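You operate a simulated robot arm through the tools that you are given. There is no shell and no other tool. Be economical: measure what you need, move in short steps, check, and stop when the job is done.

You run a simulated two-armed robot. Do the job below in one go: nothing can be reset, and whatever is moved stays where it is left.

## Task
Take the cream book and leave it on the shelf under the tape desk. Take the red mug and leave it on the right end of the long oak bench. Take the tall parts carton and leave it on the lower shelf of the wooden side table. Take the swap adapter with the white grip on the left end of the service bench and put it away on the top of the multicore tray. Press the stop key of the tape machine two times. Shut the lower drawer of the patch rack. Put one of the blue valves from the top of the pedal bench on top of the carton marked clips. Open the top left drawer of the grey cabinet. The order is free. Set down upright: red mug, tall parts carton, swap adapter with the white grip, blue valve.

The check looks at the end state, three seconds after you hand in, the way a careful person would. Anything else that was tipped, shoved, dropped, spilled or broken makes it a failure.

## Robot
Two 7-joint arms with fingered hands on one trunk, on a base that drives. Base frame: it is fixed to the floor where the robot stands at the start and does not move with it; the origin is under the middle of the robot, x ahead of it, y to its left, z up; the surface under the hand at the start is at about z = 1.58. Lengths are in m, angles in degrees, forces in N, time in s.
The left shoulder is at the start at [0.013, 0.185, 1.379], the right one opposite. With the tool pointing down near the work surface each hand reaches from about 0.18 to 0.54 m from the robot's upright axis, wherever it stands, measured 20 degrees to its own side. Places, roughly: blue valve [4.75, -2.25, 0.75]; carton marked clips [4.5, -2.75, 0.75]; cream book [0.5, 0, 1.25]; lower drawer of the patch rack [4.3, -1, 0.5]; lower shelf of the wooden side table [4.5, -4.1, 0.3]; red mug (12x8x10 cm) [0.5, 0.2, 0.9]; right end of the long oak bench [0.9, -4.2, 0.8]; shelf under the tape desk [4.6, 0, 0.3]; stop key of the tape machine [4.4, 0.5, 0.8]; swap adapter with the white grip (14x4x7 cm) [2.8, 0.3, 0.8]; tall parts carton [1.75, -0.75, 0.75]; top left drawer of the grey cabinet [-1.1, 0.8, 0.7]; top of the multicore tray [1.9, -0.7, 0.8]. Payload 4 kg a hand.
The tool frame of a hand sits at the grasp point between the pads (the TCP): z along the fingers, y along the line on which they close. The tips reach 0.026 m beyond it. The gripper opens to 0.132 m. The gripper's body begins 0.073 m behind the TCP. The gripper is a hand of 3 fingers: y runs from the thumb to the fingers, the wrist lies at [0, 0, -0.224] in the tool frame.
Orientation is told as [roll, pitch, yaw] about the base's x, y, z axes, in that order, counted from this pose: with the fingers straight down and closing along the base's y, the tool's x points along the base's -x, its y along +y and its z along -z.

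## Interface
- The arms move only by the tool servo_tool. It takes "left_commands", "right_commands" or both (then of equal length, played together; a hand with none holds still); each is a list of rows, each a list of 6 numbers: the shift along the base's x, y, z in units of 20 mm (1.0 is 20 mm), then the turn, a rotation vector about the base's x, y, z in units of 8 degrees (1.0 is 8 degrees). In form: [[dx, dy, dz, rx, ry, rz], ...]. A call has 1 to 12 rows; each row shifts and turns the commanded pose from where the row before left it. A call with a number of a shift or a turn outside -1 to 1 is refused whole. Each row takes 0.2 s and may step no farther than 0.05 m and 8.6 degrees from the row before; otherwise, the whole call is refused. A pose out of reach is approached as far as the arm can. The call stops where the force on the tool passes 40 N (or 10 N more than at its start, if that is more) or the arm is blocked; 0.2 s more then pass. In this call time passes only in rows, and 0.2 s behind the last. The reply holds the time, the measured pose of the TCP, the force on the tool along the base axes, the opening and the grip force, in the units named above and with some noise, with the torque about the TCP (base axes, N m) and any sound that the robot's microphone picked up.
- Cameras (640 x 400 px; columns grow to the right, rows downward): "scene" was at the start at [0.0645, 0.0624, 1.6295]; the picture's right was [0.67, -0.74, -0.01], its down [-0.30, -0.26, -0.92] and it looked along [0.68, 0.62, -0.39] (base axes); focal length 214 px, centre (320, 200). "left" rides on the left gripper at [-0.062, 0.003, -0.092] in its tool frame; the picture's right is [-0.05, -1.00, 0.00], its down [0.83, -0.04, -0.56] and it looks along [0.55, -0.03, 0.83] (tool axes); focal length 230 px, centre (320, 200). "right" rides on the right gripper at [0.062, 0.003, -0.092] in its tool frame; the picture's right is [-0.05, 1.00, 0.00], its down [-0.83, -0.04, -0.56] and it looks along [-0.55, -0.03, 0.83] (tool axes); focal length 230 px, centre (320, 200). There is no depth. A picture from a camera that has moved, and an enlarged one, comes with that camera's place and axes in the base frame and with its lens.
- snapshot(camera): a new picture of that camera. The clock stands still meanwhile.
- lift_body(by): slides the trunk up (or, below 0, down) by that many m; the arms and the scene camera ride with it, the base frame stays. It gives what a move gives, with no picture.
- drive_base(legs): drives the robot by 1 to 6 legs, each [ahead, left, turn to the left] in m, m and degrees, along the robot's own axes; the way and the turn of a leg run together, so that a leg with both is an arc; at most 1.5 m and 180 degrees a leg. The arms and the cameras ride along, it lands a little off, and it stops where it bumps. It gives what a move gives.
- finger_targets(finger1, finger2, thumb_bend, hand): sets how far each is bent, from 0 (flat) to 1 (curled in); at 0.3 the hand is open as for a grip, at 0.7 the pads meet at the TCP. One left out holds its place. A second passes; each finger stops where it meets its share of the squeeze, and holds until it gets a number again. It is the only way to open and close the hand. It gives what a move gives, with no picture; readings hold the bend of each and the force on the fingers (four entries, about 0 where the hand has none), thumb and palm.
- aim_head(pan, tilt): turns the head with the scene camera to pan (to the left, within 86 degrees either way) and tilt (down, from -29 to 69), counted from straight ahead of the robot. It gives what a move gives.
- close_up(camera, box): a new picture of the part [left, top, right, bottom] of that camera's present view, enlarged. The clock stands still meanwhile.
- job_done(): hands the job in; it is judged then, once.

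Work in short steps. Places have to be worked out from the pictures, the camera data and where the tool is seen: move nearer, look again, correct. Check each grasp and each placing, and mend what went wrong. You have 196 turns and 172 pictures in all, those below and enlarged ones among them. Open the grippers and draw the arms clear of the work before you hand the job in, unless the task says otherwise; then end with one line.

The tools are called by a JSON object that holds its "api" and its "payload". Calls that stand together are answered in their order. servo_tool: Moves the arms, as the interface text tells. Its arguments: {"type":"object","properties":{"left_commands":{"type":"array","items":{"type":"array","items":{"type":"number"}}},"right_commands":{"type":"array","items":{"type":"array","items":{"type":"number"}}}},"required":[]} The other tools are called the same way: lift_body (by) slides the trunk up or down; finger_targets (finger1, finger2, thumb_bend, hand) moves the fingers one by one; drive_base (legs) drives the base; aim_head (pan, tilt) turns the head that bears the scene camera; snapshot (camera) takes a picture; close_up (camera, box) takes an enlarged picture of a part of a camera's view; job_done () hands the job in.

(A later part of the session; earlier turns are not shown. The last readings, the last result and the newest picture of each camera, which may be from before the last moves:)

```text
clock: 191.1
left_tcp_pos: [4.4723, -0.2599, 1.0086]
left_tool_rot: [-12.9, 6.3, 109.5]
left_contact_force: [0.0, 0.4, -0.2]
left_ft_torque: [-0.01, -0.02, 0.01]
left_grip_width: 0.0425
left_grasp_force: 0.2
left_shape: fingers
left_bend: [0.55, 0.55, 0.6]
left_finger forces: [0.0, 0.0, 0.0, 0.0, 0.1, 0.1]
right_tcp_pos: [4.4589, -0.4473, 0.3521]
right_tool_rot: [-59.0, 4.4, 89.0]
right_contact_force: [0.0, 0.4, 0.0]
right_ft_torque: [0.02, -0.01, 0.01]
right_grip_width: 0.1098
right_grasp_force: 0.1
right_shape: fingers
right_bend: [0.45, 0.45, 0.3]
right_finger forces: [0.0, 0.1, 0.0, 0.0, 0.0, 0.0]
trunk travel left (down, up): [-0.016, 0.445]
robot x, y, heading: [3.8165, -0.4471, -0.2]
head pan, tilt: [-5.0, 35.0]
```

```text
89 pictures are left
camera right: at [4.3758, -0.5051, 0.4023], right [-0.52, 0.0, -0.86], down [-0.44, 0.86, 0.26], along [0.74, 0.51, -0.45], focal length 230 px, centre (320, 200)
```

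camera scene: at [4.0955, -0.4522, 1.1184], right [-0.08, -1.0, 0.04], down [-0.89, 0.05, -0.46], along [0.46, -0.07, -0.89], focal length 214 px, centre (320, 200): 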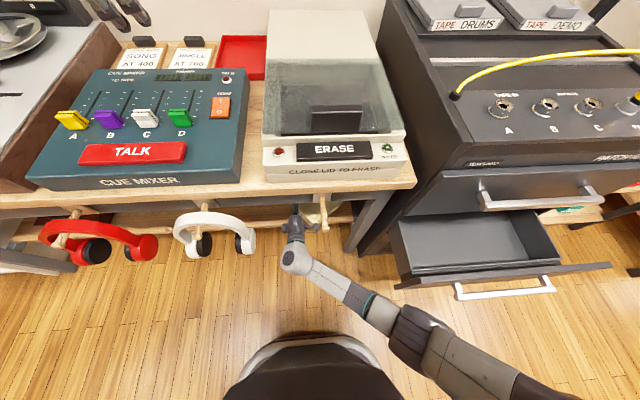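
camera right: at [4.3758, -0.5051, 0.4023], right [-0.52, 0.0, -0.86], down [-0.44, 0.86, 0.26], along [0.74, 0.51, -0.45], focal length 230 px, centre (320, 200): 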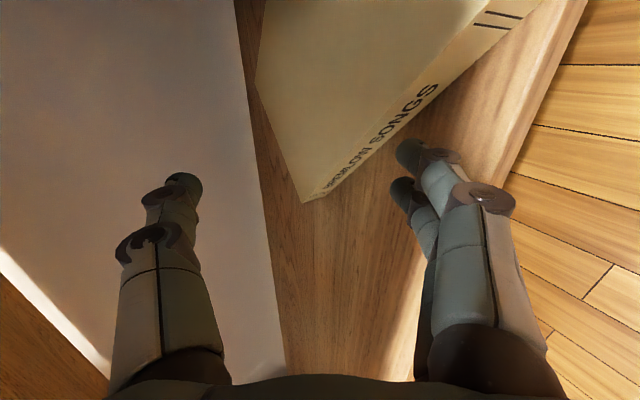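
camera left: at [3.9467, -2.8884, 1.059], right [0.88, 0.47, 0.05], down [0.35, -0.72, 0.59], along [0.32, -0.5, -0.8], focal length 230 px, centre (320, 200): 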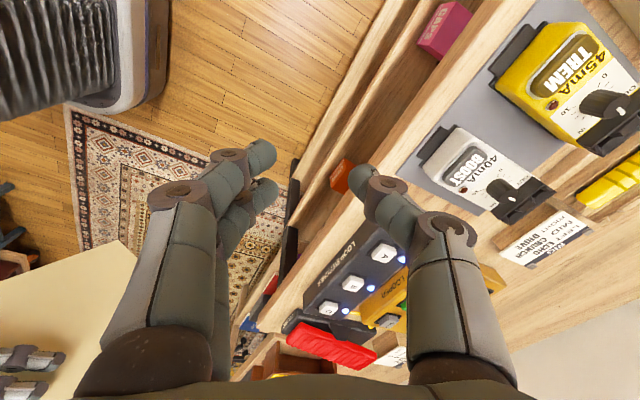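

The book lies free on the shelf. Back out and verify.

{"api": "drive_base", "payload": {"legs": [[-0.25, 0, 0]]}}

{"api": "servo_tool", "payload": {"right_commands": [[-0.3, 0, 1, 0, 0, 0], [-0.3, 0, 1, 0, 0, 0], [0, 0, 1, 0, 0, 0], [0, 0, 1, 0, 0, 0], [0, 0, 1, 0, 0, 0], [0, 0, 1, 0, 0, 0]]}}

{"api": "aim_head", "payload": {"pan": 0, "tilt": 15}}

{"api": "snapshot", "payload": {"camera": "scene"}}

```text
clock: 192.8
left_tcp_pos: [4.2274, -0.26, 1.0075]
left_tool_rot: [-13.0, 6.4, 109.5]
left_contact_force: [0.3, 0.4, 1.1]
left_ft_torque: [0.01, -0.04, -0.03]
left_grip_width: 0.0424
left_grasp_force: 0.1
left_shape: fingers
left_bend: [0.55, 0.55, 0.6]
left_finger forces: [0.1, 0.1, 0.1, 0.0, 0.0, 0.0]
right_tcp_pos: [4.2148, -0.4471, 0.3541]
right_tool_rot: [-58.9, 4.5, 88.9]
right_contact_force: [0.3, -0.2, 0.0]
right_ft_torque: [0.0, 0.03, 0.01]
right_grip_width: 0.11
right_grasp_force: 0.1
right_shape: fingers
right_bend: [0.45, 0.45, 0.3]
right_finger forces: [0.1, 0.0, 0.1, 0.1, 0.0, 0.0]
trunk travel left (down, up): [-0.016, 0.445]
robot x, y, heading: [3.5723, -0.4449, -0.3]
head pan, tilt: [-5.0, 35.0]
```

```text
clock: 194.2
left_tcp_pos: [4.2275, -0.2594, 1.0081]
left_tool_rot: [-12.9, 6.3, 109.6]
left_contact_force: [0.2, 0.3, -0.5]
left_ft_torque: [-0.01, -0.02, -0.02]
left_grip_width: 0.0427
left_grasp_force: 0.1
left_shape: fingers
left_bend: [0.55, 0.55, 0.6]
left_finger forces: [0.0, 0.1, 0.1, 0.0, 0.0, 0.0]
right_tcp_pos: [4.2036, -0.4537, 0.4718]
right_tool_rot: [-59.1, 4.8, 88.7]
right_contact_force: [-0.2, -0.5, -0.1]
right_ft_torque: [-0.02, -0.01, -0.02]
right_grip_width: 0.1098
right_grasp_force: 0.1
right_shape: fingers
right_bend: [0.45, 0.45, 0.3]
right_finger forces: [0.0, 0.0, 0.1, 0.0, 0.0, 0.0]
trunk travel left (down, up): [-0.016, 0.445]
robot x, y, heading: [3.5754, -0.4414, -0.2]
head pan, tilt: [-5.0, 35.0]
```

```text
clock: 195.1
left_tcp_pos: [4.2282, -0.2595, 1.0074]
left_tool_rot: [-13.1, 6.2, 109.5]
left_contact_force: [-1.0, -0.2, -0.7]
left_ft_torque: [-0.01, -0.04, 0.02]
left_grip_width: 0.0426
left_grasp_force: 0.1
left_shape: fingers
left_bend: [0.55, 0.55, 0.6]
left_finger forces: [0.0, 0.0, 0.1, 0.0, 0.1, 0.0]
right_tcp_pos: [4.2034, -0.4537, 0.4727]
right_tool_rot: [-59.2, 4.8, 88.7]
right_contact_force: [-0.2, -0.1, -0.2]
right_ft_torque: [0.02, 0.0, 0.01]
right_grip_width: 0.11
right_grasp_force: 0.1
right_shape: fingers
right_bend: [0.45, 0.45, 0.3]
right_finger forces: [0.0, 0.0, 0.0, 0.0, 0.0, 0.0]
trunk travel left (down, up): [-0.016, 0.445]
robot x, y, heading: [3.5739, -0.4435, -0.5]
head pan, tilt: [0.0, 15.0]
```

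```text
88 pictures are left
camera scene: at [3.9286, -0.445, 1.1269], right [-0.01, -1.0, 0.0], down [-0.69, 0.0, -0.72], along [0.72, 0.0, -0.69], focal length 214 px, centre (320, 200)
```

scene: 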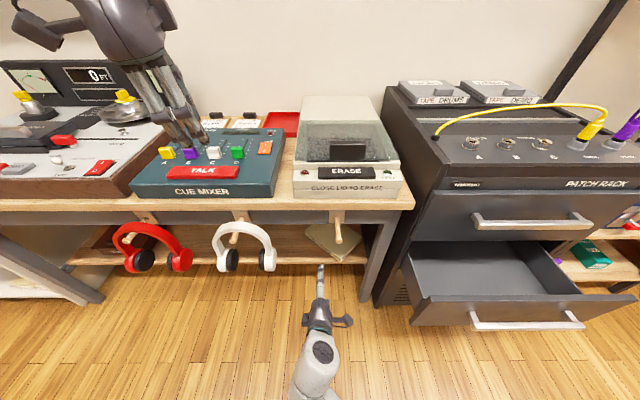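

The book lies properly on the shelf. Next, the open lower rack drawer: back off, strafe right in front of it, make a fist at handle height.

{"api": "drive_base", "payload": {"legs": [[-0.22, 0, 0.4], [0, -0.5, 0]]}}

{"api": "finger_targets", "payload": {"hand": "right", "finger1": 0.7, "finger2": 0.7, "thumb_bend": 0.7}}

{"api": "servo_tool", "payload": {"right_commands": [[-0.3, 0, 1, 0, -1, 0], [-0.3, 0, 1, 0, -1, 0], [-0.3, 0, 0.7, 0, -1, 0], [0, 0, 0.5, 0, -0.6, 0]]}}

{"api": "snapshot", "payload": {"camera": "scene"}}

```text
clock: 199.4
left_tcp_pos: [4.0147, -0.7654, 1.0084]
left_tool_rot: [-13.0, 6.3, 110.4]
left_contact_force: [0.0, -0.4, -0.5]
left_ft_torque: [0.03, 0.03, -0.02]
left_grip_width: 0.0428
left_grasp_force: 0.0
left_shape: fingers
left_bend: [0.55, 0.55, 0.6]
left_finger forces: [0.1, 0.0, 0.0, 0.0, 0.0, 0.1]
right_tcp_pos: [3.994, -0.9592, 0.4725]
right_tool_rot: [-59.2, 4.9, 89.8]
right_contact_force: [0.0, 0.0, 0.0]
right_ft_torque: [-0.01, -0.01, 0.05]
right_grip_width: 0.1101
right_grasp_force: 0.1
right_shape: fingers
right_bend: [0.45, 0.45, 0.3]
right_finger forces: [0.0, 0.0, 0.1, 0.0, 0.0, 0.0]
trunk travel left (down, up): [-0.016, 0.445]
robot x, y, heading: [3.3635, -0.9582, 0.7]
head pan, tilt: [0.0, 15.0]
```

```text
clock: 200.4
left_tcp_pos: [4.0158, -0.7654, 1.0069]
left_tool_rot: [-13.0, 6.2, 110.5]
left_contact_force: [0.0, 0.1, 0.0]
left_ft_torque: [0.02, -0.01, 0.0]
left_grip_width: 0.0428
left_grasp_force: 0.1
left_shape: fingers
left_bend: [0.55, 0.55, 0.6]
left_finger forces: [0.0, 0.0, 0.0, 0.1, 0.1, 0.0]
right_tcp_pos: [3.9942, -0.9597, 0.4726]
right_tool_rot: [-59.2, 4.9, 89.7]
right_contact_force: [0.1, 0.3, 0.0]
right_ft_torque: [0.0, 0.0, -0.01]
right_grip_width: 0.0062
right_grasp_force: 0.0
right_shape: fingers
right_bend: [0.7, 0.7, 0.7]
right_finger forces: [0.0, 0.0, 0.1, 0.0, 0.1, 0.0]
trunk travel left (down, up): [-0.016, 0.445]
robot x, y, heading: [3.3628, -0.9583, 0.7]
head pan, tilt: [0.0, 15.0]
```

```text
clock: 201.4
left_tcp_pos: [4.0154, -0.7656, 1.0072]
left_tool_rot: [-12.9, 6.2, 110.5]
left_contact_force: [-0.1, 0.4, -0.3]
left_ft_torque: [0.01, 0.0, -0.02]
left_grip_width: 0.0426
left_grasp_force: 0.0
left_shape: fingers
left_bend: [0.55, 0.55, 0.6]
left_finger forces: [0.1, 0.0, 0.0, 0.1, 0.1, 0.1]
right_tcp_pos: [3.9758, -0.9581, 0.5366]
right_tool_rot: [-88.1, 4.0, 87.5]
right_contact_force: [0.7, -0.3, -0.4]
right_ft_torque: [0.05, 0.0, 0.0]
right_grip_width: 0.006
right_grasp_force: 0.1
right_shape: fingers
right_bend: [0.7, 0.7, 0.7]
right_finger forces: [0.1, 0.0, 0.1, 0.0, 0.1, 0.1]
trunk travel left (down, up): [-0.016, 0.445]
robot x, y, heading: [3.3612, -0.9627, 0.6]
head pan, tilt: [0.0, 15.0]
```

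```text
87 pictures are left
camera scene: at [3.7195, -0.9561, 1.1266], right [0.01, -1.0, 0.0], down [-0.69, -0.01, -0.72], along [0.72, 0.01, -0.69], focal length 214 px, centre (320, 200)
```

scene: 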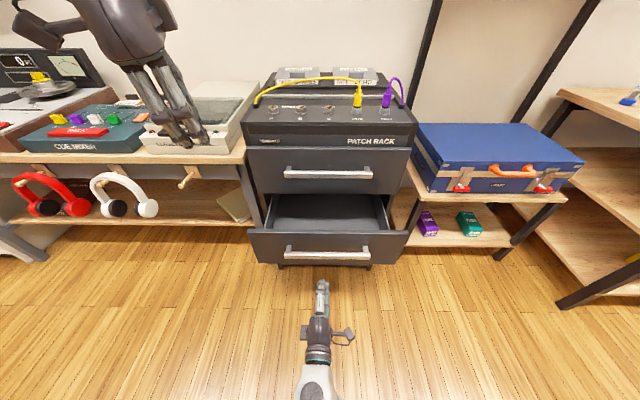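

The drawer handle is at ≈(4.12, -0.975, 0.50). I lower the fist to that height and drive into it.

{"api": "servo_tool", "payload": {"right_commands": [[0, -0.4, -0.8, 0, 0, 0], [0, -0.4, -0.8, 0, 0, 0]]}}

{"api": "drive_base", "payload": {"legs": [[0.22, 0, 0]]}}

{"api": "snapshot", "payload": {"camera": "scene"}}

```text
clock: 202.0
left_tcp_pos: [4.0148, -0.7663, 1.0066]
left_tool_rot: [-13.1, 6.1, 110.5]
left_contact_force: [-0.6, 0.2, 0.4]
left_ft_torque: [-0.01, 0.02, 0.0]
left_grip_width: 0.0423
left_grasp_force: 0.0
left_shape: fingers
left_bend: [0.55, 0.55, 0.6]
left_finger forces: [0.0, 0.0, 0.0, 0.1, 0.1, 0.1]
right_tcp_pos: [3.9749, -0.9742, 0.5044]
right_tool_rot: [-88.1, 4.1, 87.4]
right_contact_force: [0.5, 0.4, 0.0]
right_ft_torque: [0.0, 0.0, 0.02]
right_grip_width: 0.0057
right_grasp_force: 0.1
right_shape: fingers
right_bend: [0.7, 0.7, 0.7]
right_finger forces: [0.0, 0.1, 0.0, 0.0, 0.1, 0.0]
trunk travel left (down, up): [-0.016, 0.445]
robot x, y, heading: [3.3591, -0.9598, 0.8]
head pan, tilt: [0.0, 15.0]
```

```text
clock: 203.7
left_tcp_pos: [4.2374, -0.7638, 1.0064]
left_tool_rot: [-12.9, 6.3, 110.4]
left_contact_force: [0.1, 0.3, -0.5]
left_ft_torque: [0.0, 0.02, 0.0]
left_grip_width: 0.0429
left_grasp_force: 0.0
left_shape: fingers
left_bend: [0.55, 0.55, 0.6]
left_finger forces: [0.0, 0.0, 0.0, 0.0, 0.0, 0.0]
right_tcp_pos: [4.196, -0.9712, 0.5055]
right_tool_rot: [-88.0, 4.0, 87.3]
right_contact_force: [-0.2, 0.6, -0.1]
right_ft_torque: [-0.03, -0.01, 0.01]
right_grip_width: 0.0055
right_grasp_force: 0.0
right_shape: fingers
right_bend: [0.7, 0.7, 0.7]
right_finger forces: [0.0, 0.1, 0.0, 0.1, 0.0, 0.0]
trunk travel left (down, up): [-0.016, 0.445]
robot x, y, heading: [3.5862, -0.9556, 0.4]
head pan, tilt: [0.0, 15.0]
```

```text
86 pictures are left
camera scene: at [3.942, -0.9542, 1.1263], right [0.01, -1.0, 0.0], down [-0.69, -0.01, -0.72], along [0.72, 0.01, -0.69], focal length 214 px, centre (320, 200)
```

scene: 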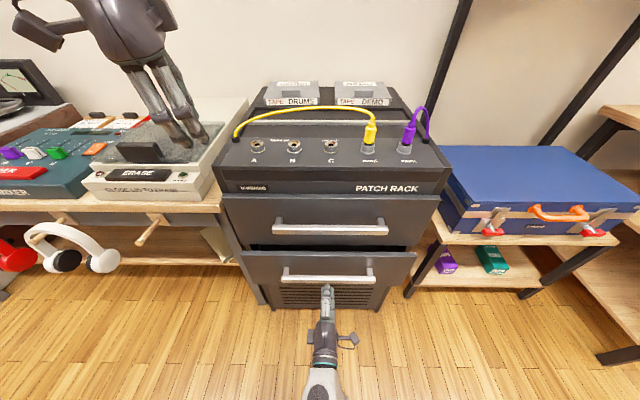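

The drawer is going in; a bit is still open. Pushing on.

{"api": "drive_base", "payload": {"legs": [[0.08, 0, 0]]}}

{"api": "snapshot", "payload": {"camera": "scene"}}

```text
clock: 204.7
left_tcp_pos: [4.302, -0.7625, 1.0081]
left_tool_rot: [-12.9, 6.2, 110.4]
left_contact_force: [-0.1, 0.2, -0.3]
left_ft_torque: [-0.02, 0.01, -0.01]
left_grip_width: 0.0426
left_grasp_force: 0.1
left_shape: fingers
left_bend: [0.55, 0.55, 0.6]
left_finger forces: [0.0, 0.0, 0.1, 0.0, 0.0, 0.0]
right_tcp_pos: [4.2526, -0.9694, 0.4937]
right_tool_rot: [-87.0, 4.8, 88.0]
right_contact_force: [-8.3, 1.1, -10.0]
right_ft_torque: [-0.02, 0.0, 0.01]
right_grip_width: 0.0008
right_grasp_force: 11.7
right_shape: fingers
right_bend: [0.69, 0.69, 0.8]
right_finger forces: [0.0, 0.0, 0.0, 0.0, 21.9, 0.0]
trunk travel left (down, up): [-0.016, 0.445]
robot x, y, heading: [3.6529, -0.9594, 0.8]
head pan, tilt: [0.0, 15.0]
stopped in leg 1: the force on the tool passed its limit at 75 N (the readings are from after the stop); the commanded pose is now the measured one
```

```text
85 pictures are left
camera scene: at [4.0067, -0.9534, 1.1265], right [0.01, -1.0, 0.0], down [-0.69, -0.01, -0.72], along [0.72, 0.01, -0.69], focal length 214 px, centre (320, 200)
```

scene: 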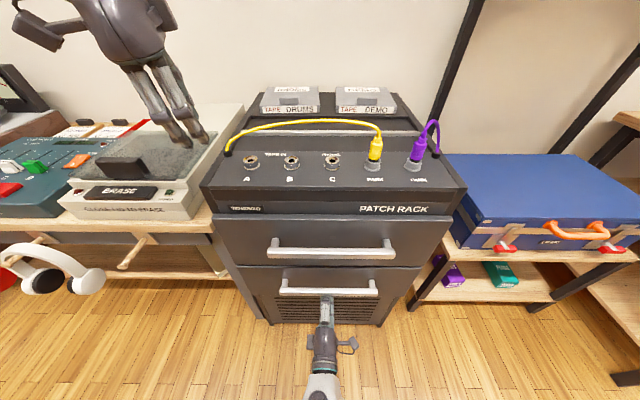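

It hit its stop; the fronts look flush. Back off and check in a zoom.

{"api": "drive_base", "payload": {"legs": [[-0.3, 0, 0]]}}

{"api": "close_up", "payload": {"camera": "scene", "box": [210, 120, 450, 270]}}

```text
clock: 206.8
left_tcp_pos: [4.0076, -0.7652, 1.0091]
left_tool_rot: [-13.0, 6.3, 110.8]
left_contact_force: [-0.2, 0.8, 0.5]
left_ft_torque: [-0.02, -0.01, 0.03]
left_grip_width: 0.0429
left_grasp_force: 0.0
left_shape: fingers
left_bend: [0.55, 0.55, 0.6]
left_finger forces: [0.0, 0.0, 0.0, 0.0, 0.1, 0.1]
right_tcp_pos: [3.9608, -0.9701, 0.4975]
right_tool_rot: [-87.3, 4.6, 88.1]
right_contact_force: [0.1, -0.2, 0.1]
right_ft_torque: [-0.02, 0.05, 0.01]
right_grip_width: 0.0055
right_grasp_force: 0.1
right_shape: fingers
right_bend: [0.7, 0.7, 0.7]
right_finger forces: [0.0, 0.0, 0.1, 0.0, 0.1, 0.1]
trunk travel left (down, up): [-0.016, 0.445]
robot x, y, heading: [3.3578, -0.9665, 0.8]
head pan, tilt: [0.0, 15.0]
```

```text
2.67 times, centred on (330, 195) of scene
camera zoom: at [3.7123, -0.9558, 1.1269], right [0.02, -1.0, 0.0], down [-0.69, -0.01, -0.72], along [0.72, 0.01, -0.69], focal length 572 px, centre (293, 213)
```

zoom: 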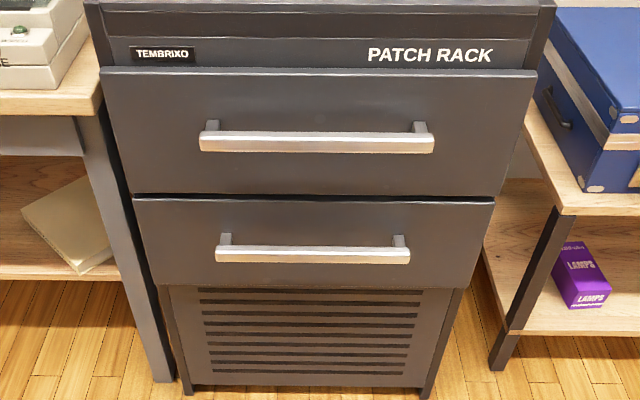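

Drawer shut; book also seen safely on the shelf. Next the stop key: raise the trunk and right hand, close the left hand as a poker, then go to the tape machine.

{"api": "lift_body", "payload": {"by": 0.2}}

{"api": "servo_tool", "payload": {"right_commands": [[-0.3, -0.5, 1, 0, 0, 0], [-0.3, -0.5, 1, 0, 0, 0], [-0.3, -0.5, 1, 0, 0, 0], [-0.3, -0.5, 1, 0, 0, 0], [-0.3, -0.5, 1, 0, 0, 0], [-0.3, -0.5, 1, 0, 0, 0], [0, 0, 1, 0, 0, 0], [0, 0, 1, 0, 0, 0], [0, 0, 1, 0, 0, 0], [0, 0, 1, 0, 0, 0], [0, 0, 1, 0, 0, 0], [0, 0, 1, 0, 0, 0]]}}

{"api": "finger_targets", "payload": {"hand": "left", "finger1": 0.7, "finger2": 0.7, "thumb_bend": 0.7}}

{"api": "drive_base", "payload": {"legs": [[0.24, 0.2, 0], [0, 1.1, -1]]}}

{"api": "aim_head", "payload": {"pan": 10, "tilt": 25}}

{"api": "snapshot", "payload": {"camera": "scene"}}

```text
clock: 208.9
left_tcp_pos: [4.0085, -0.7638, 1.2071]
left_tool_rot: [-13.0, 6.1, 110.8]
left_contact_force: [-0.2, 0.4, -0.1]
left_ft_torque: [0.05, 0.0, 0.01]
left_grip_width: 0.0426
left_grasp_force: 0.1
left_shape: fingers
left_bend: [0.55, 0.55, 0.6]
left_finger forces: [0.0, 0.1, 0.0, 0.0, 0.0, 0.1]
right_tcp_pos: [3.9601, -0.9717, 0.6967]
right_tool_rot: [-87.2, 4.7, 88.0]
right_contact_force: [-0.6, 0.3, -0.2]
right_ft_torque: [0.0, 0.0, 0.01]
right_grip_width: 0.0054
right_grasp_force: 0.1
right_shape: fingers
right_bend: [0.7, 0.7, 0.7]
right_finger forces: [0.0, 0.1, 0.0, 0.0, 0.1, 0.0]
trunk travel left (down, up): [-0.216, 0.245]
robot x, y, heading: [3.3562, -0.9613, 0.8]
head pan, tilt: [0.0, 15.0]
```

```text
clock: 211.5
left_tcp_pos: [4.0079, -0.7647, 1.2081]
left_tool_rot: [-12.9, 6.4, 110.7]
left_contact_force: [-0.3, 0.6, 0.4]
left_ft_torque: [0.03, -0.01, 0.02]
left_grip_width: 0.0427
left_grasp_force: 0.0
left_shape: fingers
left_bend: [0.55, 0.55, 0.6]
left_finger forces: [0.1, 0.1, 0.1, 0.1, 0.1, 0.1]
right_tcp_pos: [3.9255, -1.0308, 0.9369]
right_tool_rot: [-87.3, 4.5, 87.9]
right_contact_force: [-0.1, -1.0, -0.2]
right_ft_torque: [-0.02, 0.06, 0.02]
right_grip_width: 0.0053
right_grasp_force: 0.0
right_shape: fingers
right_bend: [0.7, 0.7, 0.7]
right_finger forces: [0.1, 0.0, 0.1, 0.0, 0.1, 0.1]
trunk travel left (down, up): [-0.216, 0.245]
robot x, y, heading: [3.3536, -0.9606, 0.9]
head pan, tilt: [0.0, 15.0]
```

```text
clock: 212.5
left_tcp_pos: [4.0084, -0.764, 1.2057]
left_tool_rot: [-12.9, 6.3, 110.6]
left_contact_force: [0.0, 0.4, -0.6]
left_ft_torque: [-0.02, -0.02, -0.02]
left_grip_width: 0.0061
left_grasp_force: 0.0
left_shape: fingers
left_bend: [0.7, 0.7, 0.7]
left_finger forces: [0.0, 0.1, 0.0, 0.1, 0.0, 0.1]
right_tcp_pos: [3.9266, -1.0303, 0.9372]
right_tool_rot: [-87.3, 4.6, 88.1]
right_contact_force: [-1.0, -0.4, -0.5]
right_ft_torque: [0.0, 0.01, 0.0]
right_grip_width: 0.0052
right_grasp_force: 0.1
right_shape: fingers
right_bend: [0.7, 0.7, 0.7]
right_finger forces: [0.0, 0.0, 0.0, 0.0, 0.1, 0.0]
trunk travel left (down, up): [-0.216, 0.245]
robot x, y, heading: [3.3546, -0.9617, 1.0]
head pan, tilt: [0.0, 15.0]
```

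```text
clock: 219.8
left_tcp_pos: [4.2402, 0.506, 1.2081]
left_tool_rot: [-13.1, 6.3, 110.4]
left_contact_force: [-0.3, -0.4, 0.1]
left_ft_torque: [0.02, 0.0, -0.02]
left_grip_width: 0.0063
left_grasp_force: 0.1
left_shape: fingers
left_bend: [0.7, 0.7, 0.7]
left_finger forces: [0.0, 0.1, 0.0, 0.1, 0.0, 0.0]
right_tcp_pos: [4.1556, 0.2412, 0.9374]
right_tool_rot: [-87.3, 4.6, 87.5]
right_contact_force: [-0.3, 0.0, -0.1]
right_ft_torque: [0.03, -0.01, 0.0]
right_grip_width: 0.0054
right_grasp_force: 0.1
right_shape: fingers
right_bend: [0.7, 0.7, 0.7]
right_finger forces: [0.1, 0.1, 0.0, 0.0, 0.0, 0.0]
trunk travel left (down, up): [-0.216, 0.245]
robot x, y, heading: [3.5874, 0.312, 0.8]
head pan, tilt: [0.0, 15.0]
```

```text
clock: 220.5
left_tcp_pos: [4.2404, 0.5058, 1.2074]
left_tool_rot: [-13.1, 6.2, 110.2]
left_contact_force: [0.4, -0.2, 0.9]
left_ft_torque: [0.02, 0.01, 0.03]
left_grip_width: 0.0061
left_grasp_force: 0.1
left_shape: fingers
left_bend: [0.7, 0.7, 0.7]
left_finger forces: [0.0, 0.0, 0.0, 0.0, 0.0, 0.0]
right_tcp_pos: [4.1568, 0.241, 0.9374]
right_tool_rot: [-87.3, 4.6, 87.5]
right_contact_force: [0.0, -0.6, 0.8]
right_ft_torque: [0.0, 0.01, 0.0]
right_grip_width: 0.0052
right_grasp_force: 0.0
right_shape: fingers
right_bend: [0.7, 0.7, 0.7]
right_finger forces: [0.1, 0.1, 0.0, 0.0, 0.0, 0.0]
trunk travel left (down, up): [-0.216, 0.245]
robot x, y, heading: [3.5862, 0.3126, 0.5]
head pan, tilt: [10.0, 25.0]
```

```text
83 pictures are left
camera scene: at [3.7559, 0.3305, 1.4152], right [0.18, -0.98, -0.03], down [-0.55, -0.08, -0.83], along [0.82, 0.16, -0.56], focal length 214 px, centre (320, 200)
```

scene: 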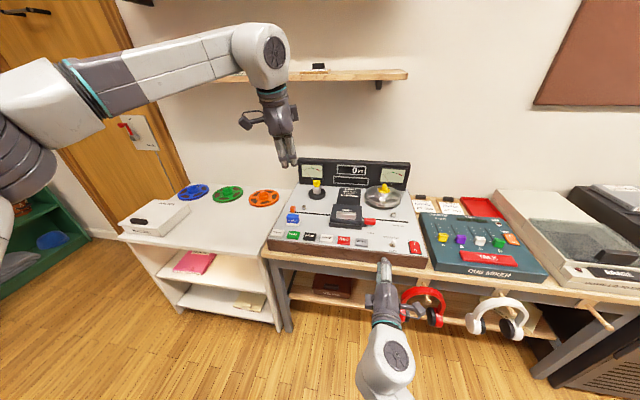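

Zooming on the tape machine's keys.

{"api": "close_up", "payload": {"camera": "scene", "box": [264, 190, 440, 300]}}

```text
3.64 times, centred on (352, 245) of scene
camera zoom: at [3.7559, 0.3305, 1.4152], right [0.18, -0.98, -0.03], down [-0.55, -0.08, -0.83], along [0.82, 0.16, -0.56], focal length 780 px, centre (204, 36)
```

zoom: 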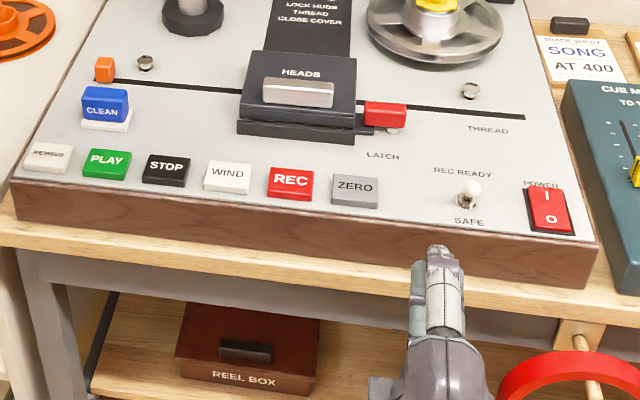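

STOP is the black key, ≈(4.35, 0.49, 0.84), neighbours 6.5 cm apart. I make a one-finger poker of the left hand, straighten it vertical and move above the key.

{"api": "finger_targets", "payload": {"hand": "left", "finger1": 0.65, "finger2": 1.0, "thumb_bend": 1.0}}

{"api": "servo_tool", "payload": {"left_commands": [[0.6, 0, -1, 0, 0.6, 0], [0.6, 0, -1, 0, 0.6, 0], [0.6, 0, -1, 0, 0.5, 0], [0.6, 0, -1, 0, 0, 0], [0.6, 0, -1, 0, 0, 0], [0.6, 0, -1, 0, 0, 0], [0.6, 0, -1, 0, 0, 0], [0.6, 0, -1, 0, 0, 0], [0.6, 0, -1, 0, 0, 0], [0, 0, -1, 0, 0, 0], [0, 0, -1, 0, 0, 0]]}}

{"api": "snapshot", "payload": {"camera": "left"}}

{"api": "close_up", "payload": {"camera": "scene", "box": [220, 150, 420, 275]}}

```text
clock: 221.5
left_tcp_pos: [4.2396, 0.5055, 1.2087]
left_tool_rot: [-13.0, 6.3, 110.3]
left_contact_force: [0.3, -0.3, -0.3]
left_ft_torque: [-0.03, 0.02, 0.03]
left_grip_width: 0.016
left_grasp_force: 0.1
left_shape: fingers
left_bend: [0.65, 0.89, 0.91]
left_finger forces: [0.0, 0.0, 0.1, 0.1, 0.0, 0.0]
right_tcp_pos: [4.1558, 0.2409, 0.9369]
right_tool_rot: [-87.2, 4.6, 87.4]
right_contact_force: [0.5, 0.2, -0.3]
right_ft_torque: [0.0, -0.02, 0.01]
right_grip_width: 0.0056
right_grasp_force: 0.0
right_shape: fingers
right_bend: [0.7, 0.7, 0.7]
right_finger forces: [0.0, 0.0, 0.0, 0.0, 0.0, 0.0]
trunk travel left (down, up): [-0.216, 0.245]
robot x, y, heading: [3.5885, 0.3129, 0.6]
head pan, tilt: [10.0, 25.0]
```

```text
clock: 223.9
left_tcp_pos: [4.2865, 0.5951, 1.022]
left_tool_rot: [-0.2, 1.4, 111.1]
left_contact_force: [-0.5, -0.4, -0.6]
left_ft_torque: [-0.01, -0.02, 0.0]
left_grip_width: 0.0213
left_grasp_force: 0.0
left_shape: fingers
left_bend: [0.65, 0.92, 0.95]
left_finger forces: [0.0, 0.1, 0.1, 0.0, 0.0, 0.1]
left hand out of reach, approached as far as the arm can: row 1, 2, 3, 4, 5, 6, 7, 8, 9
right_tcp_pos: [4.1566, 0.24, 0.9365]
right_tool_rot: [-87.4, 4.6, 87.6]
right_contact_force: [-0.2, -0.5, 0.0]
right_ft_torque: [0.02, -0.03, 0.0]
right_grip_width: 0.0054
right_grasp_force: 0.0
right_shape: fingers
right_bend: [0.7, 0.7, 0.7]
right_finger forces: [0.0, 0.0, 0.0, 0.1, 0.0, 0.0]
trunk travel left (down, up): [-0.216, 0.245]
robot x, y, heading: [3.5871, 0.314, 0.4]
head pan, tilt: [10.0, 25.0]
```

```text
81 pictures are left
camera left: at [4.2611, 0.6534, 1.1134], right [0.91, 0.41, 0.0], down [0.33, -0.75, 0.58], along [0.24, -0.52, -0.82], focal length 230 px, centre (320, 200)
```

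left: 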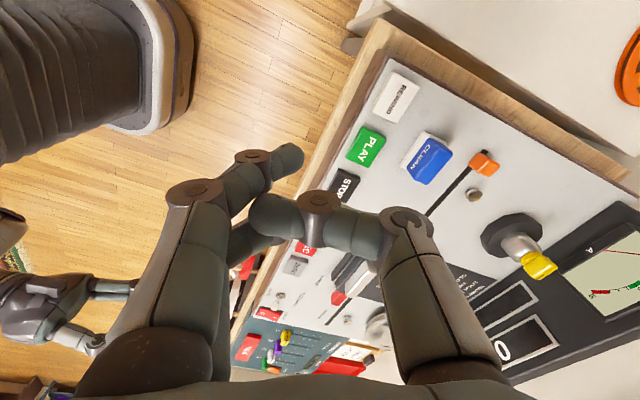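

```text
3.20 times, centred on (320, 212) of scene
camera zoom: at [3.7562, 0.3308, 1.4151], right [0.18, -0.98, -0.03], down [-0.55, -0.08, -0.83], along [0.81, 0.16, -0.56], focal length 686 px, centre (320, 160)
```

zoom: 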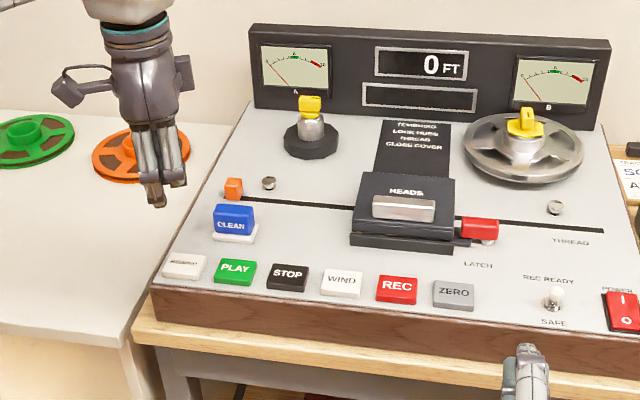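

The arm was at its reach limit; I drive 0.12 m closer and shift right, then re-aim with the hand camera.

{"api": "drive_base", "payload": {"legs": [[0.12, -0.08, 0]]}}

{"api": "servo_tool", "payload": {"left_commands": [[-0.6, -0.7, -0.8, 0, 0, 0], [-0.6, -0.5, -1, 0, 0, 0], [-0.6, 0, -1, 0, 0, 0], [0, 0, -1, 0, 0, 0]]}}

{"api": "snapshot", "payload": {"camera": "left"}}

{"api": "close_up", "payload": {"camera": "scene", "box": [220, 170, 420, 295]}}

```text
clock: 225.2
left_tcp_pos: [4.4067, 0.514, 1.0225]
left_tool_rot: [-0.2, 1.4, 111.1]
left_contact_force: [-0.1, -0.6, 0.1]
left_ft_torque: [-0.02, -0.03, -0.04]
left_grip_width: 0.0216
left_grasp_force: 0.0
left_shape: fingers
left_bend: [0.64, 0.92, 0.96]
left_finger forces: [0.0, 0.0, 0.0, 0.0, 0.0, 0.0]
right_tcp_pos: [4.2771, 0.1583, 0.937]
right_tool_rot: [-87.2, 4.5, 87.6]
right_contact_force: [1.1, 0.6, 0.6]
right_ft_torque: [0.0, -0.01, -0.01]
right_grip_width: 0.0053
right_grasp_force: 0.1
right_shape: fingers
right_bend: [0.7, 0.7, 0.7]
right_finger forces: [0.0, 0.1, 0.0, 0.0, 0.0, 0.0]
trunk travel left (down, up): [-0.216, 0.245]
robot x, y, heading: [3.7076, 0.2323, 0.6]
head pan, tilt: [10.0, 25.0]
```

```text
clock: 226.2
left_tcp_pos: [4.3696, 0.4927, 0.9467]
left_tool_rot: [-0.1, 1.4, 111.2]
left_contact_force: [0.2, 0.0, 1.1]
left_ft_torque: [0.02, 0.01, -0.01]
left_grip_width: 0.0229
left_grasp_force: 0.0
left_shape: fingers
left_bend: [0.64, 0.92, 0.97]
left_finger forces: [0.0, 0.0, 0.0, 0.1, 0.1, 0.0]
right_tcp_pos: [4.2796, 0.1596, 0.9371]
right_tool_rot: [-87.2, 4.7, 87.5]
right_contact_force: [0.4, -0.1, 0.4]
right_ft_torque: [0.02, -0.01, -0.01]
right_grip_width: 0.0053
right_grasp_force: 0.0
right_shape: fingers
right_bend: [0.7, 0.7, 0.7]
right_finger forces: [0.0, 0.1, 0.0, 0.0, 0.1, 0.0]
trunk travel left (down, up): [-0.216, 0.245]
robot x, y, heading: [3.7074, 0.2334, 0.7]
head pan, tilt: [10.0, 25.0]
```

```text
79 pictures are left
camera left: at [4.3438, 0.5505, 1.0383], right [0.91, 0.41, 0.0], down [0.33, -0.75, 0.58], along [0.24, -0.52, -0.82], focal length 230 px, centre (320, 200)
```

left: 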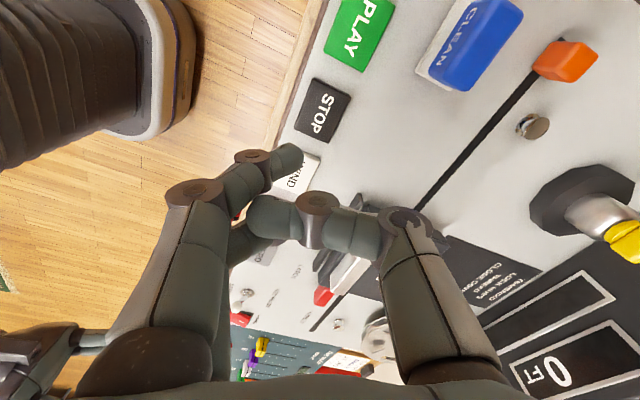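

```text
3.20 times, centred on (320, 232) of scene
camera zoom: at [3.8775, 0.2496, 1.4149], right [0.18, -0.98, -0.03], down [-0.55, -0.08, -0.83], along [0.81, 0.16, -0.56], focal length 686 px, centre (320, 96)
```

zoom: 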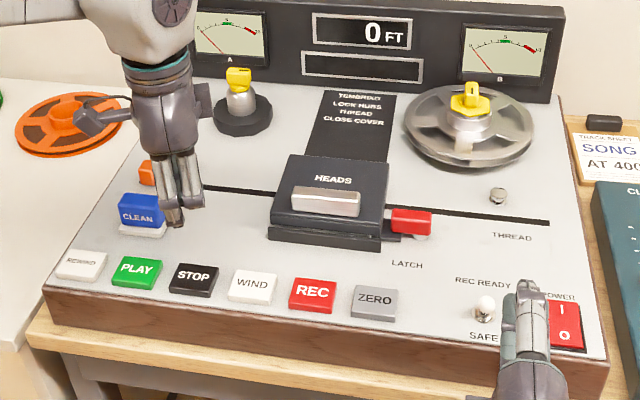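

Both views agree on STOP at ≈(4.362, 0.50, 0.82); the fingertip is ≈(4.349, 0.506, 0.925). I shift and lower to 1.5 cm above, then press.

{"api": "servo_tool", "payload": {"left_commands": [[0.65, -0.3, 0, 0, 0, 0], [0, 0, -1, 0, 0, 0], [0, 0, -1, 0, 0, 0], [0, 0, -1, 0, 0, 0], [0, 0, -1, 0, 0, 0]]}}

{"api": "snapshot", "payload": {"camera": "left"}}

{"api": "close_up", "payload": {"camera": "scene", "box": [220, 190, 340, 265]}}

```text
clock: 227.4
left_tcp_pos: [4.3687, 0.493, 0.8726]
left_tool_rot: [-0.3, 1.5, 111.2]
left_contact_force: [0.0, 1.7, 0.1]
left_ft_torque: [0.0, -0.01, -0.01]
left_grip_width: 0.0242
left_grasp_force: 0.1
left_shape: fingers
left_bend: [0.64, 0.93, 0.98]
left_finger forces: [0.0, 0.0, 0.0, 0.0, 0.0, 0.0]
left hand out of reach, approached as far as the arm can: row 3, 4, 5
right_tcp_pos: [4.2775, 0.1607, 0.9378]
right_tool_rot: [-87.2, 4.5, 87.6]
right_contact_force: [-0.1, 0.1, -0.1]
right_ft_torque: [-0.02, 0.0, 0.04]
right_grip_width: 0.0055
right_grasp_force: 0.0
right_shape: fingers
right_bend: [0.7, 0.7, 0.7]
right_finger forces: [0.1, 0.0, 0.0, 0.0, 0.0, 0.0]
trunk travel left (down, up): [-0.216, 0.245]
robot x, y, heading: [3.7042, 0.2276, 0.6]
head pan, tilt: [10.0, 25.0]
```

```text
77 pictures are left
camera left: at [4.3429, 0.5513, 0.9639], right [0.91, 0.41, 0.0], down [0.33, -0.75, 0.58], along [0.24, -0.53, -0.82], focal length 230 px, centre (320, 200)
```

left: 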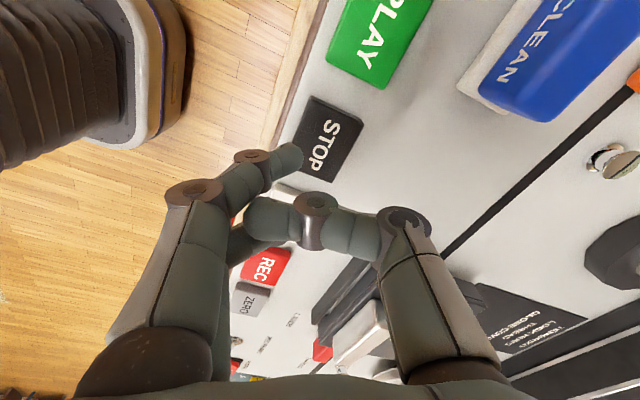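

```text
5.33 times, centred on (280, 228) of scene
camera zoom: at [3.8767, 0.2495, 1.4151], right [0.18, -0.98, -0.03], down [-0.55, -0.08, -0.83], along [0.82, 0.16, -0.56], focal length 1144 px, centre (533, 53)
```

zoom: 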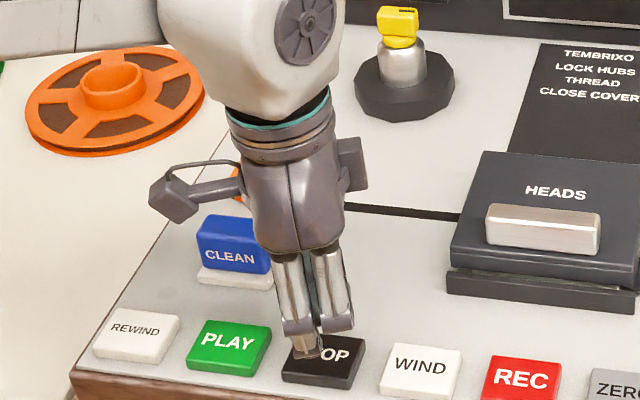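

The tip is right over the STOP key but the arm is at its reach limit. I raise slightly, drive 6 cm closer, and correct.

{"api": "servo_tool", "payload": {"left_commands": [[0, 0, 0.8, 0, 0, 0]]}}

{"api": "drive_base", "payload": {"legs": [[0.07, 0, 0]]}}

{"api": "servo_tool", "payload": {"left_commands": [[-0.9, -0.1, 0, 0, 0, 0], [-0.9, -0.1, 0, 0, 0, 0], [-0.9, 0, -0.4, 0, 0, 0]]}}

{"api": "close_up", "payload": {"camera": "scene", "box": [200, 190, 360, 290]}}

{"api": "snapshot", "payload": {"camera": "left"}}

```text
clock: 227.8
left_tcp_pos: [4.3692, 0.492, 0.8906]
left_tool_rot: [-0.2, 1.4, 111.0]
left_contact_force: [0.3, 0.8, -0.1]
left_ft_torque: [-0.01, -0.01, 0.01]
left_grip_width: 0.0246
left_grasp_force: 0.1
left_shape: fingers
left_bend: [0.64, 0.93, 0.98]
left_finger forces: [0.0, 0.0, 0.0, 0.0, 0.0, 0.0]
right_tcp_pos: [4.2768, 0.1593, 0.9369]
right_tool_rot: [-87.3, 4.5, 87.6]
right_contact_force: [0.6, 0.1, 1.2]
right_ft_torque: [0.01, 0.01, -0.01]
right_grip_width: 0.0055
right_grasp_force: 0.0
right_shape: fingers
right_bend: [0.7, 0.7, 0.7]
right_finger forces: [0.1, 0.0, 0.0, 0.1, 0.0, 0.1]
trunk travel left (down, up): [-0.216, 0.245]
robot x, y, heading: [3.708, 0.2342, 0.7]
head pan, tilt: [10.0, 25.0]
```

```text
clock: 228.8
left_tcp_pos: [4.4392, 0.4945, 0.8889]
left_tool_rot: [-0.2, 1.4, 111.3]
left_contact_force: [0.3, 1.1, 0.4]
left_ft_torque: [0.0, 0.04, 0.0]
left_grip_width: 0.0251
left_grasp_force: 0.1
left_shape: fingers
left_bend: [0.64, 0.93, 0.98]
left_finger forces: [0.1, 0.0, 0.0, 0.0, 0.0, 0.1]
right_tcp_pos: [4.348, 0.1602, 0.9364]
right_tool_rot: [-87.2, 4.5, 87.5]
right_contact_force: [0.0, -0.1, 0.8]
right_ft_torque: [0.0, 0.0, -0.02]
right_grip_width: 0.0054
right_grasp_force: 0.1
right_shape: fingers
right_bend: [0.7, 0.7, 0.7]
right_finger forces: [0.0, 0.0, 0.0, 0.0, 0.1, 0.0]
trunk travel left (down, up): [-0.216, 0.245]
robot x, y, heading: [3.7815, 0.2324, 0.7]
head pan, tilt: [10.0, 25.0]
```

```text
clock: 229.6
left_tcp_pos: [4.3837, 0.4885, 0.8834]
left_tool_rot: [-0.3, 1.4, 111.1]
left_contact_force: [0.9, -0.5, 1.0]
left_ft_torque: [0.01, -0.01, 0.03]
left_grip_width: 0.0255
left_grasp_force: 0.0
left_shape: fingers
left_bend: [0.64, 0.93, 0.98]
left_finger forces: [0.0, 0.0, 0.0, 0.1, 0.1, 0.0]
right_tcp_pos: [4.3446, 0.1615, 0.937]
right_tool_rot: [-87.2, 4.6, 87.6]
right_contact_force: [0.5, -0.7, 0.5]
right_ft_torque: [-0.04, 0.02, 0.03]
right_grip_width: 0.0056
right_grasp_force: 0.0
right_shape: fingers
right_bend: [0.7, 0.7, 0.7]
right_finger forces: [0.0, 0.0, 0.0, 0.0, 0.1, 0.0]
trunk travel left (down, up): [-0.216, 0.245]
robot x, y, heading: [3.7768, 0.2352, 0.5]
head pan, tilt: [10.0, 25.0]
```

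```text
4.00 times, centred on (280, 240) of scene
camera zoom: at [3.9455, 0.2502, 1.4152], right [0.18, -0.98, -0.03], down [-0.55, -0.08, -0.83], along [0.82, 0.17, -0.56], focal length 858 px, centre (480, 40)
```

zoom: 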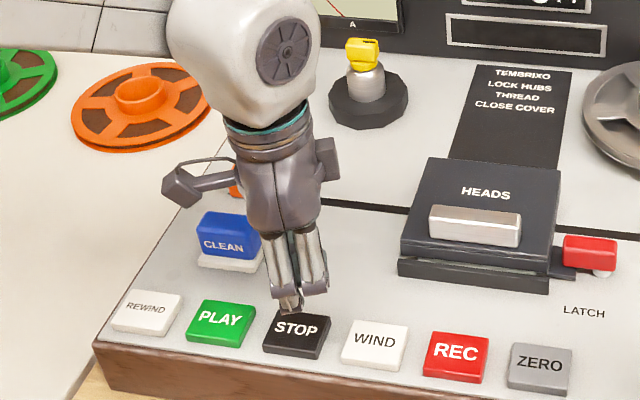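

```text
74 pictures are left
camera left: at [4.3586, 0.5473, 0.9737], right [0.91, 0.41, 0.0], down [0.33, -0.75, 0.58], along [0.24, -0.52, -0.82], focal length 230 px, centre (320, 200)
```

left: 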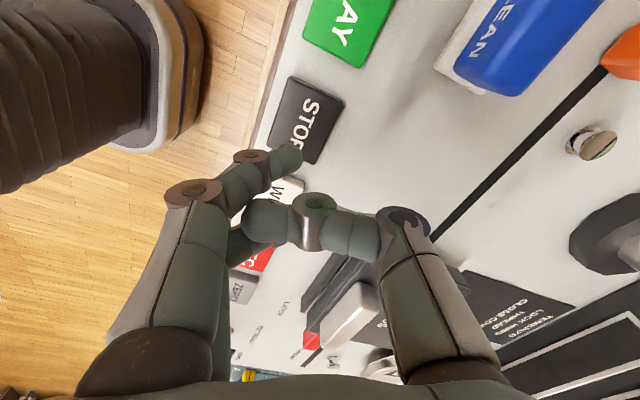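

Projected, the tip lands exactly on STOP's center. First press.

{"api": "servo_tool", "payload": {"left_commands": [[0, 0, -0.8, 0, 0, 0], [0, 0, -0.6, 0, 0, 0], [0, 0, -0.3, 0, 0, 0], [0, 0, -0.25, 0, 0, 0], [0, 0, -0.25, 0, 0, 0]]}}

{"api": "close_up", "payload": {"camera": "scene", "box": [200, 190, 360, 290]}}

```text
clock: 230.8
left_tcp_pos: [4.3844, 0.4894, 0.8417]
left_tool_rot: [-0.4, 1.5, 111.2]
left_contact_force: [-4.4, 1.2, 17.3]
left_ft_torque: [0.15, 0.47, 0.05]
left_grip_width: 0.0252
left_grasp_force: 8.7
left_shape: fingers
left_bend: [0.69, 0.94, 0.99]
left_finger forces: [16.8, 0.1, 0.0, 0.0, 0.0, 0.0]
right_tcp_pos: [4.3455, 0.159, 0.9398]
right_tool_rot: [-87.4, 4.4, 87.6]
right_contact_force: [-0.2, 0.6, -0.7]
right_ft_torque: [-0.04, 0.04, 0.01]
right_grip_width: 0.0057
right_grasp_force: 0.0
right_shape: fingers
right_bend: [0.7, 0.7, 0.7]
right_finger forces: [0.0, 0.0, 0.1, 0.1, 0.0, 0.1]
trunk travel left (down, up): [-0.216, 0.245]
robot x, y, heading: [3.7766, 0.2348, 1.1]
head pan, tilt: [10.0, 25.0]
heard: click
```

```text
4.00 times, centred on (280, 240) of scene
camera zoom: at [3.9433, 0.2493, 1.4158], right [0.18, -0.98, -0.03], down [-0.55, -0.08, -0.83], along [0.82, 0.17, -0.55], focal length 858 px, centre (480, 40)
```

zoom: 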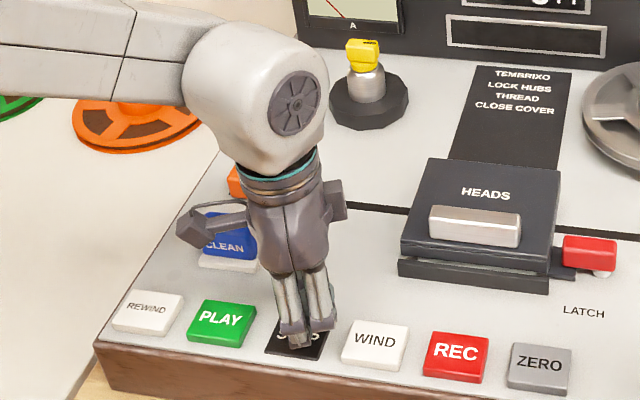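

One click heard, finger on STOP. Release upwards, then the second press.

{"api": "servo_tool", "payload": {"left_commands": [[0, 0, 1, 0, 0, 0], [0, 0, 0.9, 0, 0, 0], [0, 0, 0, 0, 0, 0]]}}

{"api": "servo_tool", "payload": {"left_commands": [[0, 0, -0.8, 0, 0, 0], [0, 0, -0.6, 0, 0, 0], [0, 0, -0.3, 0, 0, 0], [0, 0, -0.25, 0, 0, 0]]}}

{"api": "servo_tool", "payload": {"left_commands": [[0, 0, 1, 0, 0, 0], [0, 0, 1, 0, 0, 0], [0, 0, 1, 0, 0, 0], [0, 0, 1, 0, 0, 0], [0, 0, 1, 0, 0, 0], [0, 0, 1, 0, 0, 0]]}}

```text
clock: 231.6
left_tcp_pos: [4.3856, 0.4901, 0.8754]
left_tool_rot: [-0.1, 1.5, 111.2]
left_contact_force: [0.1, 0.1, -0.1]
left_ft_torque: [0.01, -0.02, 0.0]
left_grip_width: 0.0266
left_grasp_force: 0.1
left_shape: fingers
left_bend: [0.64, 0.94, 0.99]
left_finger forces: [0.0, 0.0, 0.1, 0.0, 0.0, 0.0]
right_tcp_pos: [4.3486, 0.16, 0.9365]
right_tool_rot: [-87.2, 4.7, 87.5]
right_contact_force: [-0.2, 0.0, 0.2]
right_ft_torque: [-0.04, 0.04, 0.01]
right_grip_width: 0.0054
right_grasp_force: 0.1
right_shape: fingers
right_bend: [0.7, 0.7, 0.7]
right_finger forces: [0.0, 0.1, 0.1, 0.0, 0.1, 0.1]
trunk travel left (down, up): [-0.216, 0.245]
robot x, y, heading: [3.7768, 0.2326, 0.7]
head pan, tilt: [10.0, 25.0]
```

```text
clock: 232.6
left_tcp_pos: [4.3848, 0.4892, 0.8403]
left_tool_rot: [-0.4, 1.5, 111.2]
left_contact_force: [-3.3, -1.2, 18.9]
left_ft_torque: [0.1, 0.48, 0.05]
left_grip_width: 0.0255
left_grasp_force: 9.3
left_shape: fingers
left_bend: [0.7, 0.94, 0.99]
left_finger forces: [18.8, 0.0, 0.1, 0.1, 0.0, 0.0]
right_tcp_pos: [4.3456, 0.1604, 0.9381]
right_tool_rot: [-87.4, 4.5, 87.6]
right_contact_force: [-0.8, -0.4, 0.0]
right_ft_torque: [-0.01, 0.03, 0.03]
right_grip_width: 0.0056
right_grasp_force: 0.0
right_shape: fingers
right_bend: [0.7, 0.7, 0.7]
right_finger forces: [0.0, 0.1, 0.1, 0.1, 0.2, 0.0]
trunk travel left (down, up): [-0.216, 0.245]
robot x, y, heading: [3.7761, 0.2272, 0.2]
head pan, tilt: [10.0, 25.0]
heard: click
```

```text
clock: 234.0
left_tcp_pos: [4.3828, 0.49, 0.957]
left_tool_rot: [-0.2, 1.3, 111.2]
left_contact_force: [0.5, 0.2, 0.5]
left_ft_torque: [0.0, -0.01, 0.0]
left_grip_width: 0.0268
left_grasp_force: 0.1
left_shape: fingers
left_bend: [0.64, 0.94, 0.99]
left_finger forces: [0.0, 0.0, 0.0, 0.0, 0.1, 0.2]
right_tcp_pos: [4.3468, 0.1606, 0.9371]
right_tool_rot: [-87.3, 4.5, 87.7]
right_contact_force: [0.1, 0.1, -0.2]
right_ft_torque: [0.02, -0.02, 0.0]
right_grip_width: 0.0054
right_grasp_force: 0.1
right_shape: fingers
right_bend: [0.7, 0.7, 0.7]
right_finger forces: [0.1, 0.0, 0.0, 0.1, 0.0, 0.0]
trunk travel left (down, up): [-0.216, 0.245]
robot x, y, heading: [3.7792, 0.2285, 0.2]
head pan, tilt: [10.0, 25.0]
```

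Two clicks, two presses done. Next the swap adapter on the service bench's left end (2.8, 0.3), behind me. I back off a little, turn left 120° and look.

{"api": "drive_base", "payload": {"legs": [[-0.2, 0.1, 0], [0, 0, 110]]}}

{"api": "aim_head", "payload": {"pan": 70, "tilt": 20}}

{"api": "snapshot", "payload": {"camera": "scene"}}

```text
clock: 240.3
left_tcp_pos: [3.136, 0.8233, 0.9567]
left_tool_rot: [-0.3, 1.4, -140.0]
left_contact_force: [-0.7, -0.1, -0.3]
left_ft_torque: [-0.01, 0.0, 0.03]
left_grip_width: 0.0274
left_grasp_force: 0.3
left_shape: fingers
left_bend: [0.64, 0.94, 0.99]
left_finger forces: [0.0, 0.0, 0.0, 0.1, 0.0, 0.0]
right_tcp_pos: [3.4605, 0.8948, 0.9372]
right_tool_rot: [-87.3, 4.5, -163.6]
right_contact_force: [0.6, -0.4, 0.2]
right_ft_torque: [-0.01, -0.01, -0.03]
right_grip_width: 0.0057
right_grasp_force: 0.0
right_shape: fingers
right_bend: [0.7, 0.7, 0.7]
right_finger forces: [0.1, 0.0, 0.0, 0.0, 0.1, 0.1]
trunk travel left (down, up): [-0.216, 0.245]
robot x, y, heading: [3.5752, 0.3324, 109.4]
head pan, tilt: [10.0, 25.0]
```

```text
clock: 241.6
left_tcp_pos: [3.1365, 0.8232, 0.9565]
left_tool_rot: [-0.2, 1.5, -140.1]
left_contact_force: [0.7, -0.1, -0.1]
left_ft_torque: [-0.01, 0.01, 0.0]
left_grip_width: 0.0272
left_grasp_force: 0.0
left_shape: fingers
left_bend: [0.64, 0.94, 0.99]
left_finger forces: [0.0, 0.0, 0.1, 0.0, 0.0, 0.0]
right_tcp_pos: [3.4608, 0.8943, 0.9367]
right_tool_rot: [-87.3, 4.5, -163.8]
right_contact_force: [-0.6, -1.0, -0.1]
right_ft_torque: [0.01, -0.01, -0.01]
right_grip_width: 0.0055
right_grasp_force: 0.1
right_shape: fingers
right_bend: [0.7, 0.7, 0.7]
right_finger forces: [0.0, 0.0, 0.0, 0.0, 0.1, 0.0]
trunk travel left (down, up): [-0.216, 0.245]
robot x, y, heading: [3.5755, 0.3316, 109.1]
head pan, tilt: [70.0, 20.0]
```

```text
72 pictures are left
camera scene: at [3.4553, 0.4087, 1.4322], right [0.02, 0.99, -0.15], down [0.39, -0.14, -0.91], along [-0.92, -0.04, -0.39], focal length 214 px, centre (320, 200)
```

scene: 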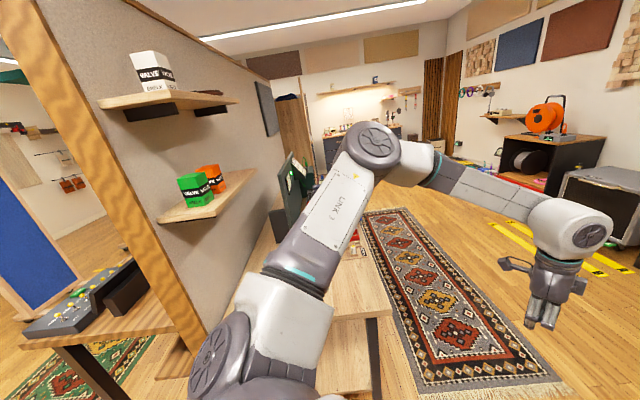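

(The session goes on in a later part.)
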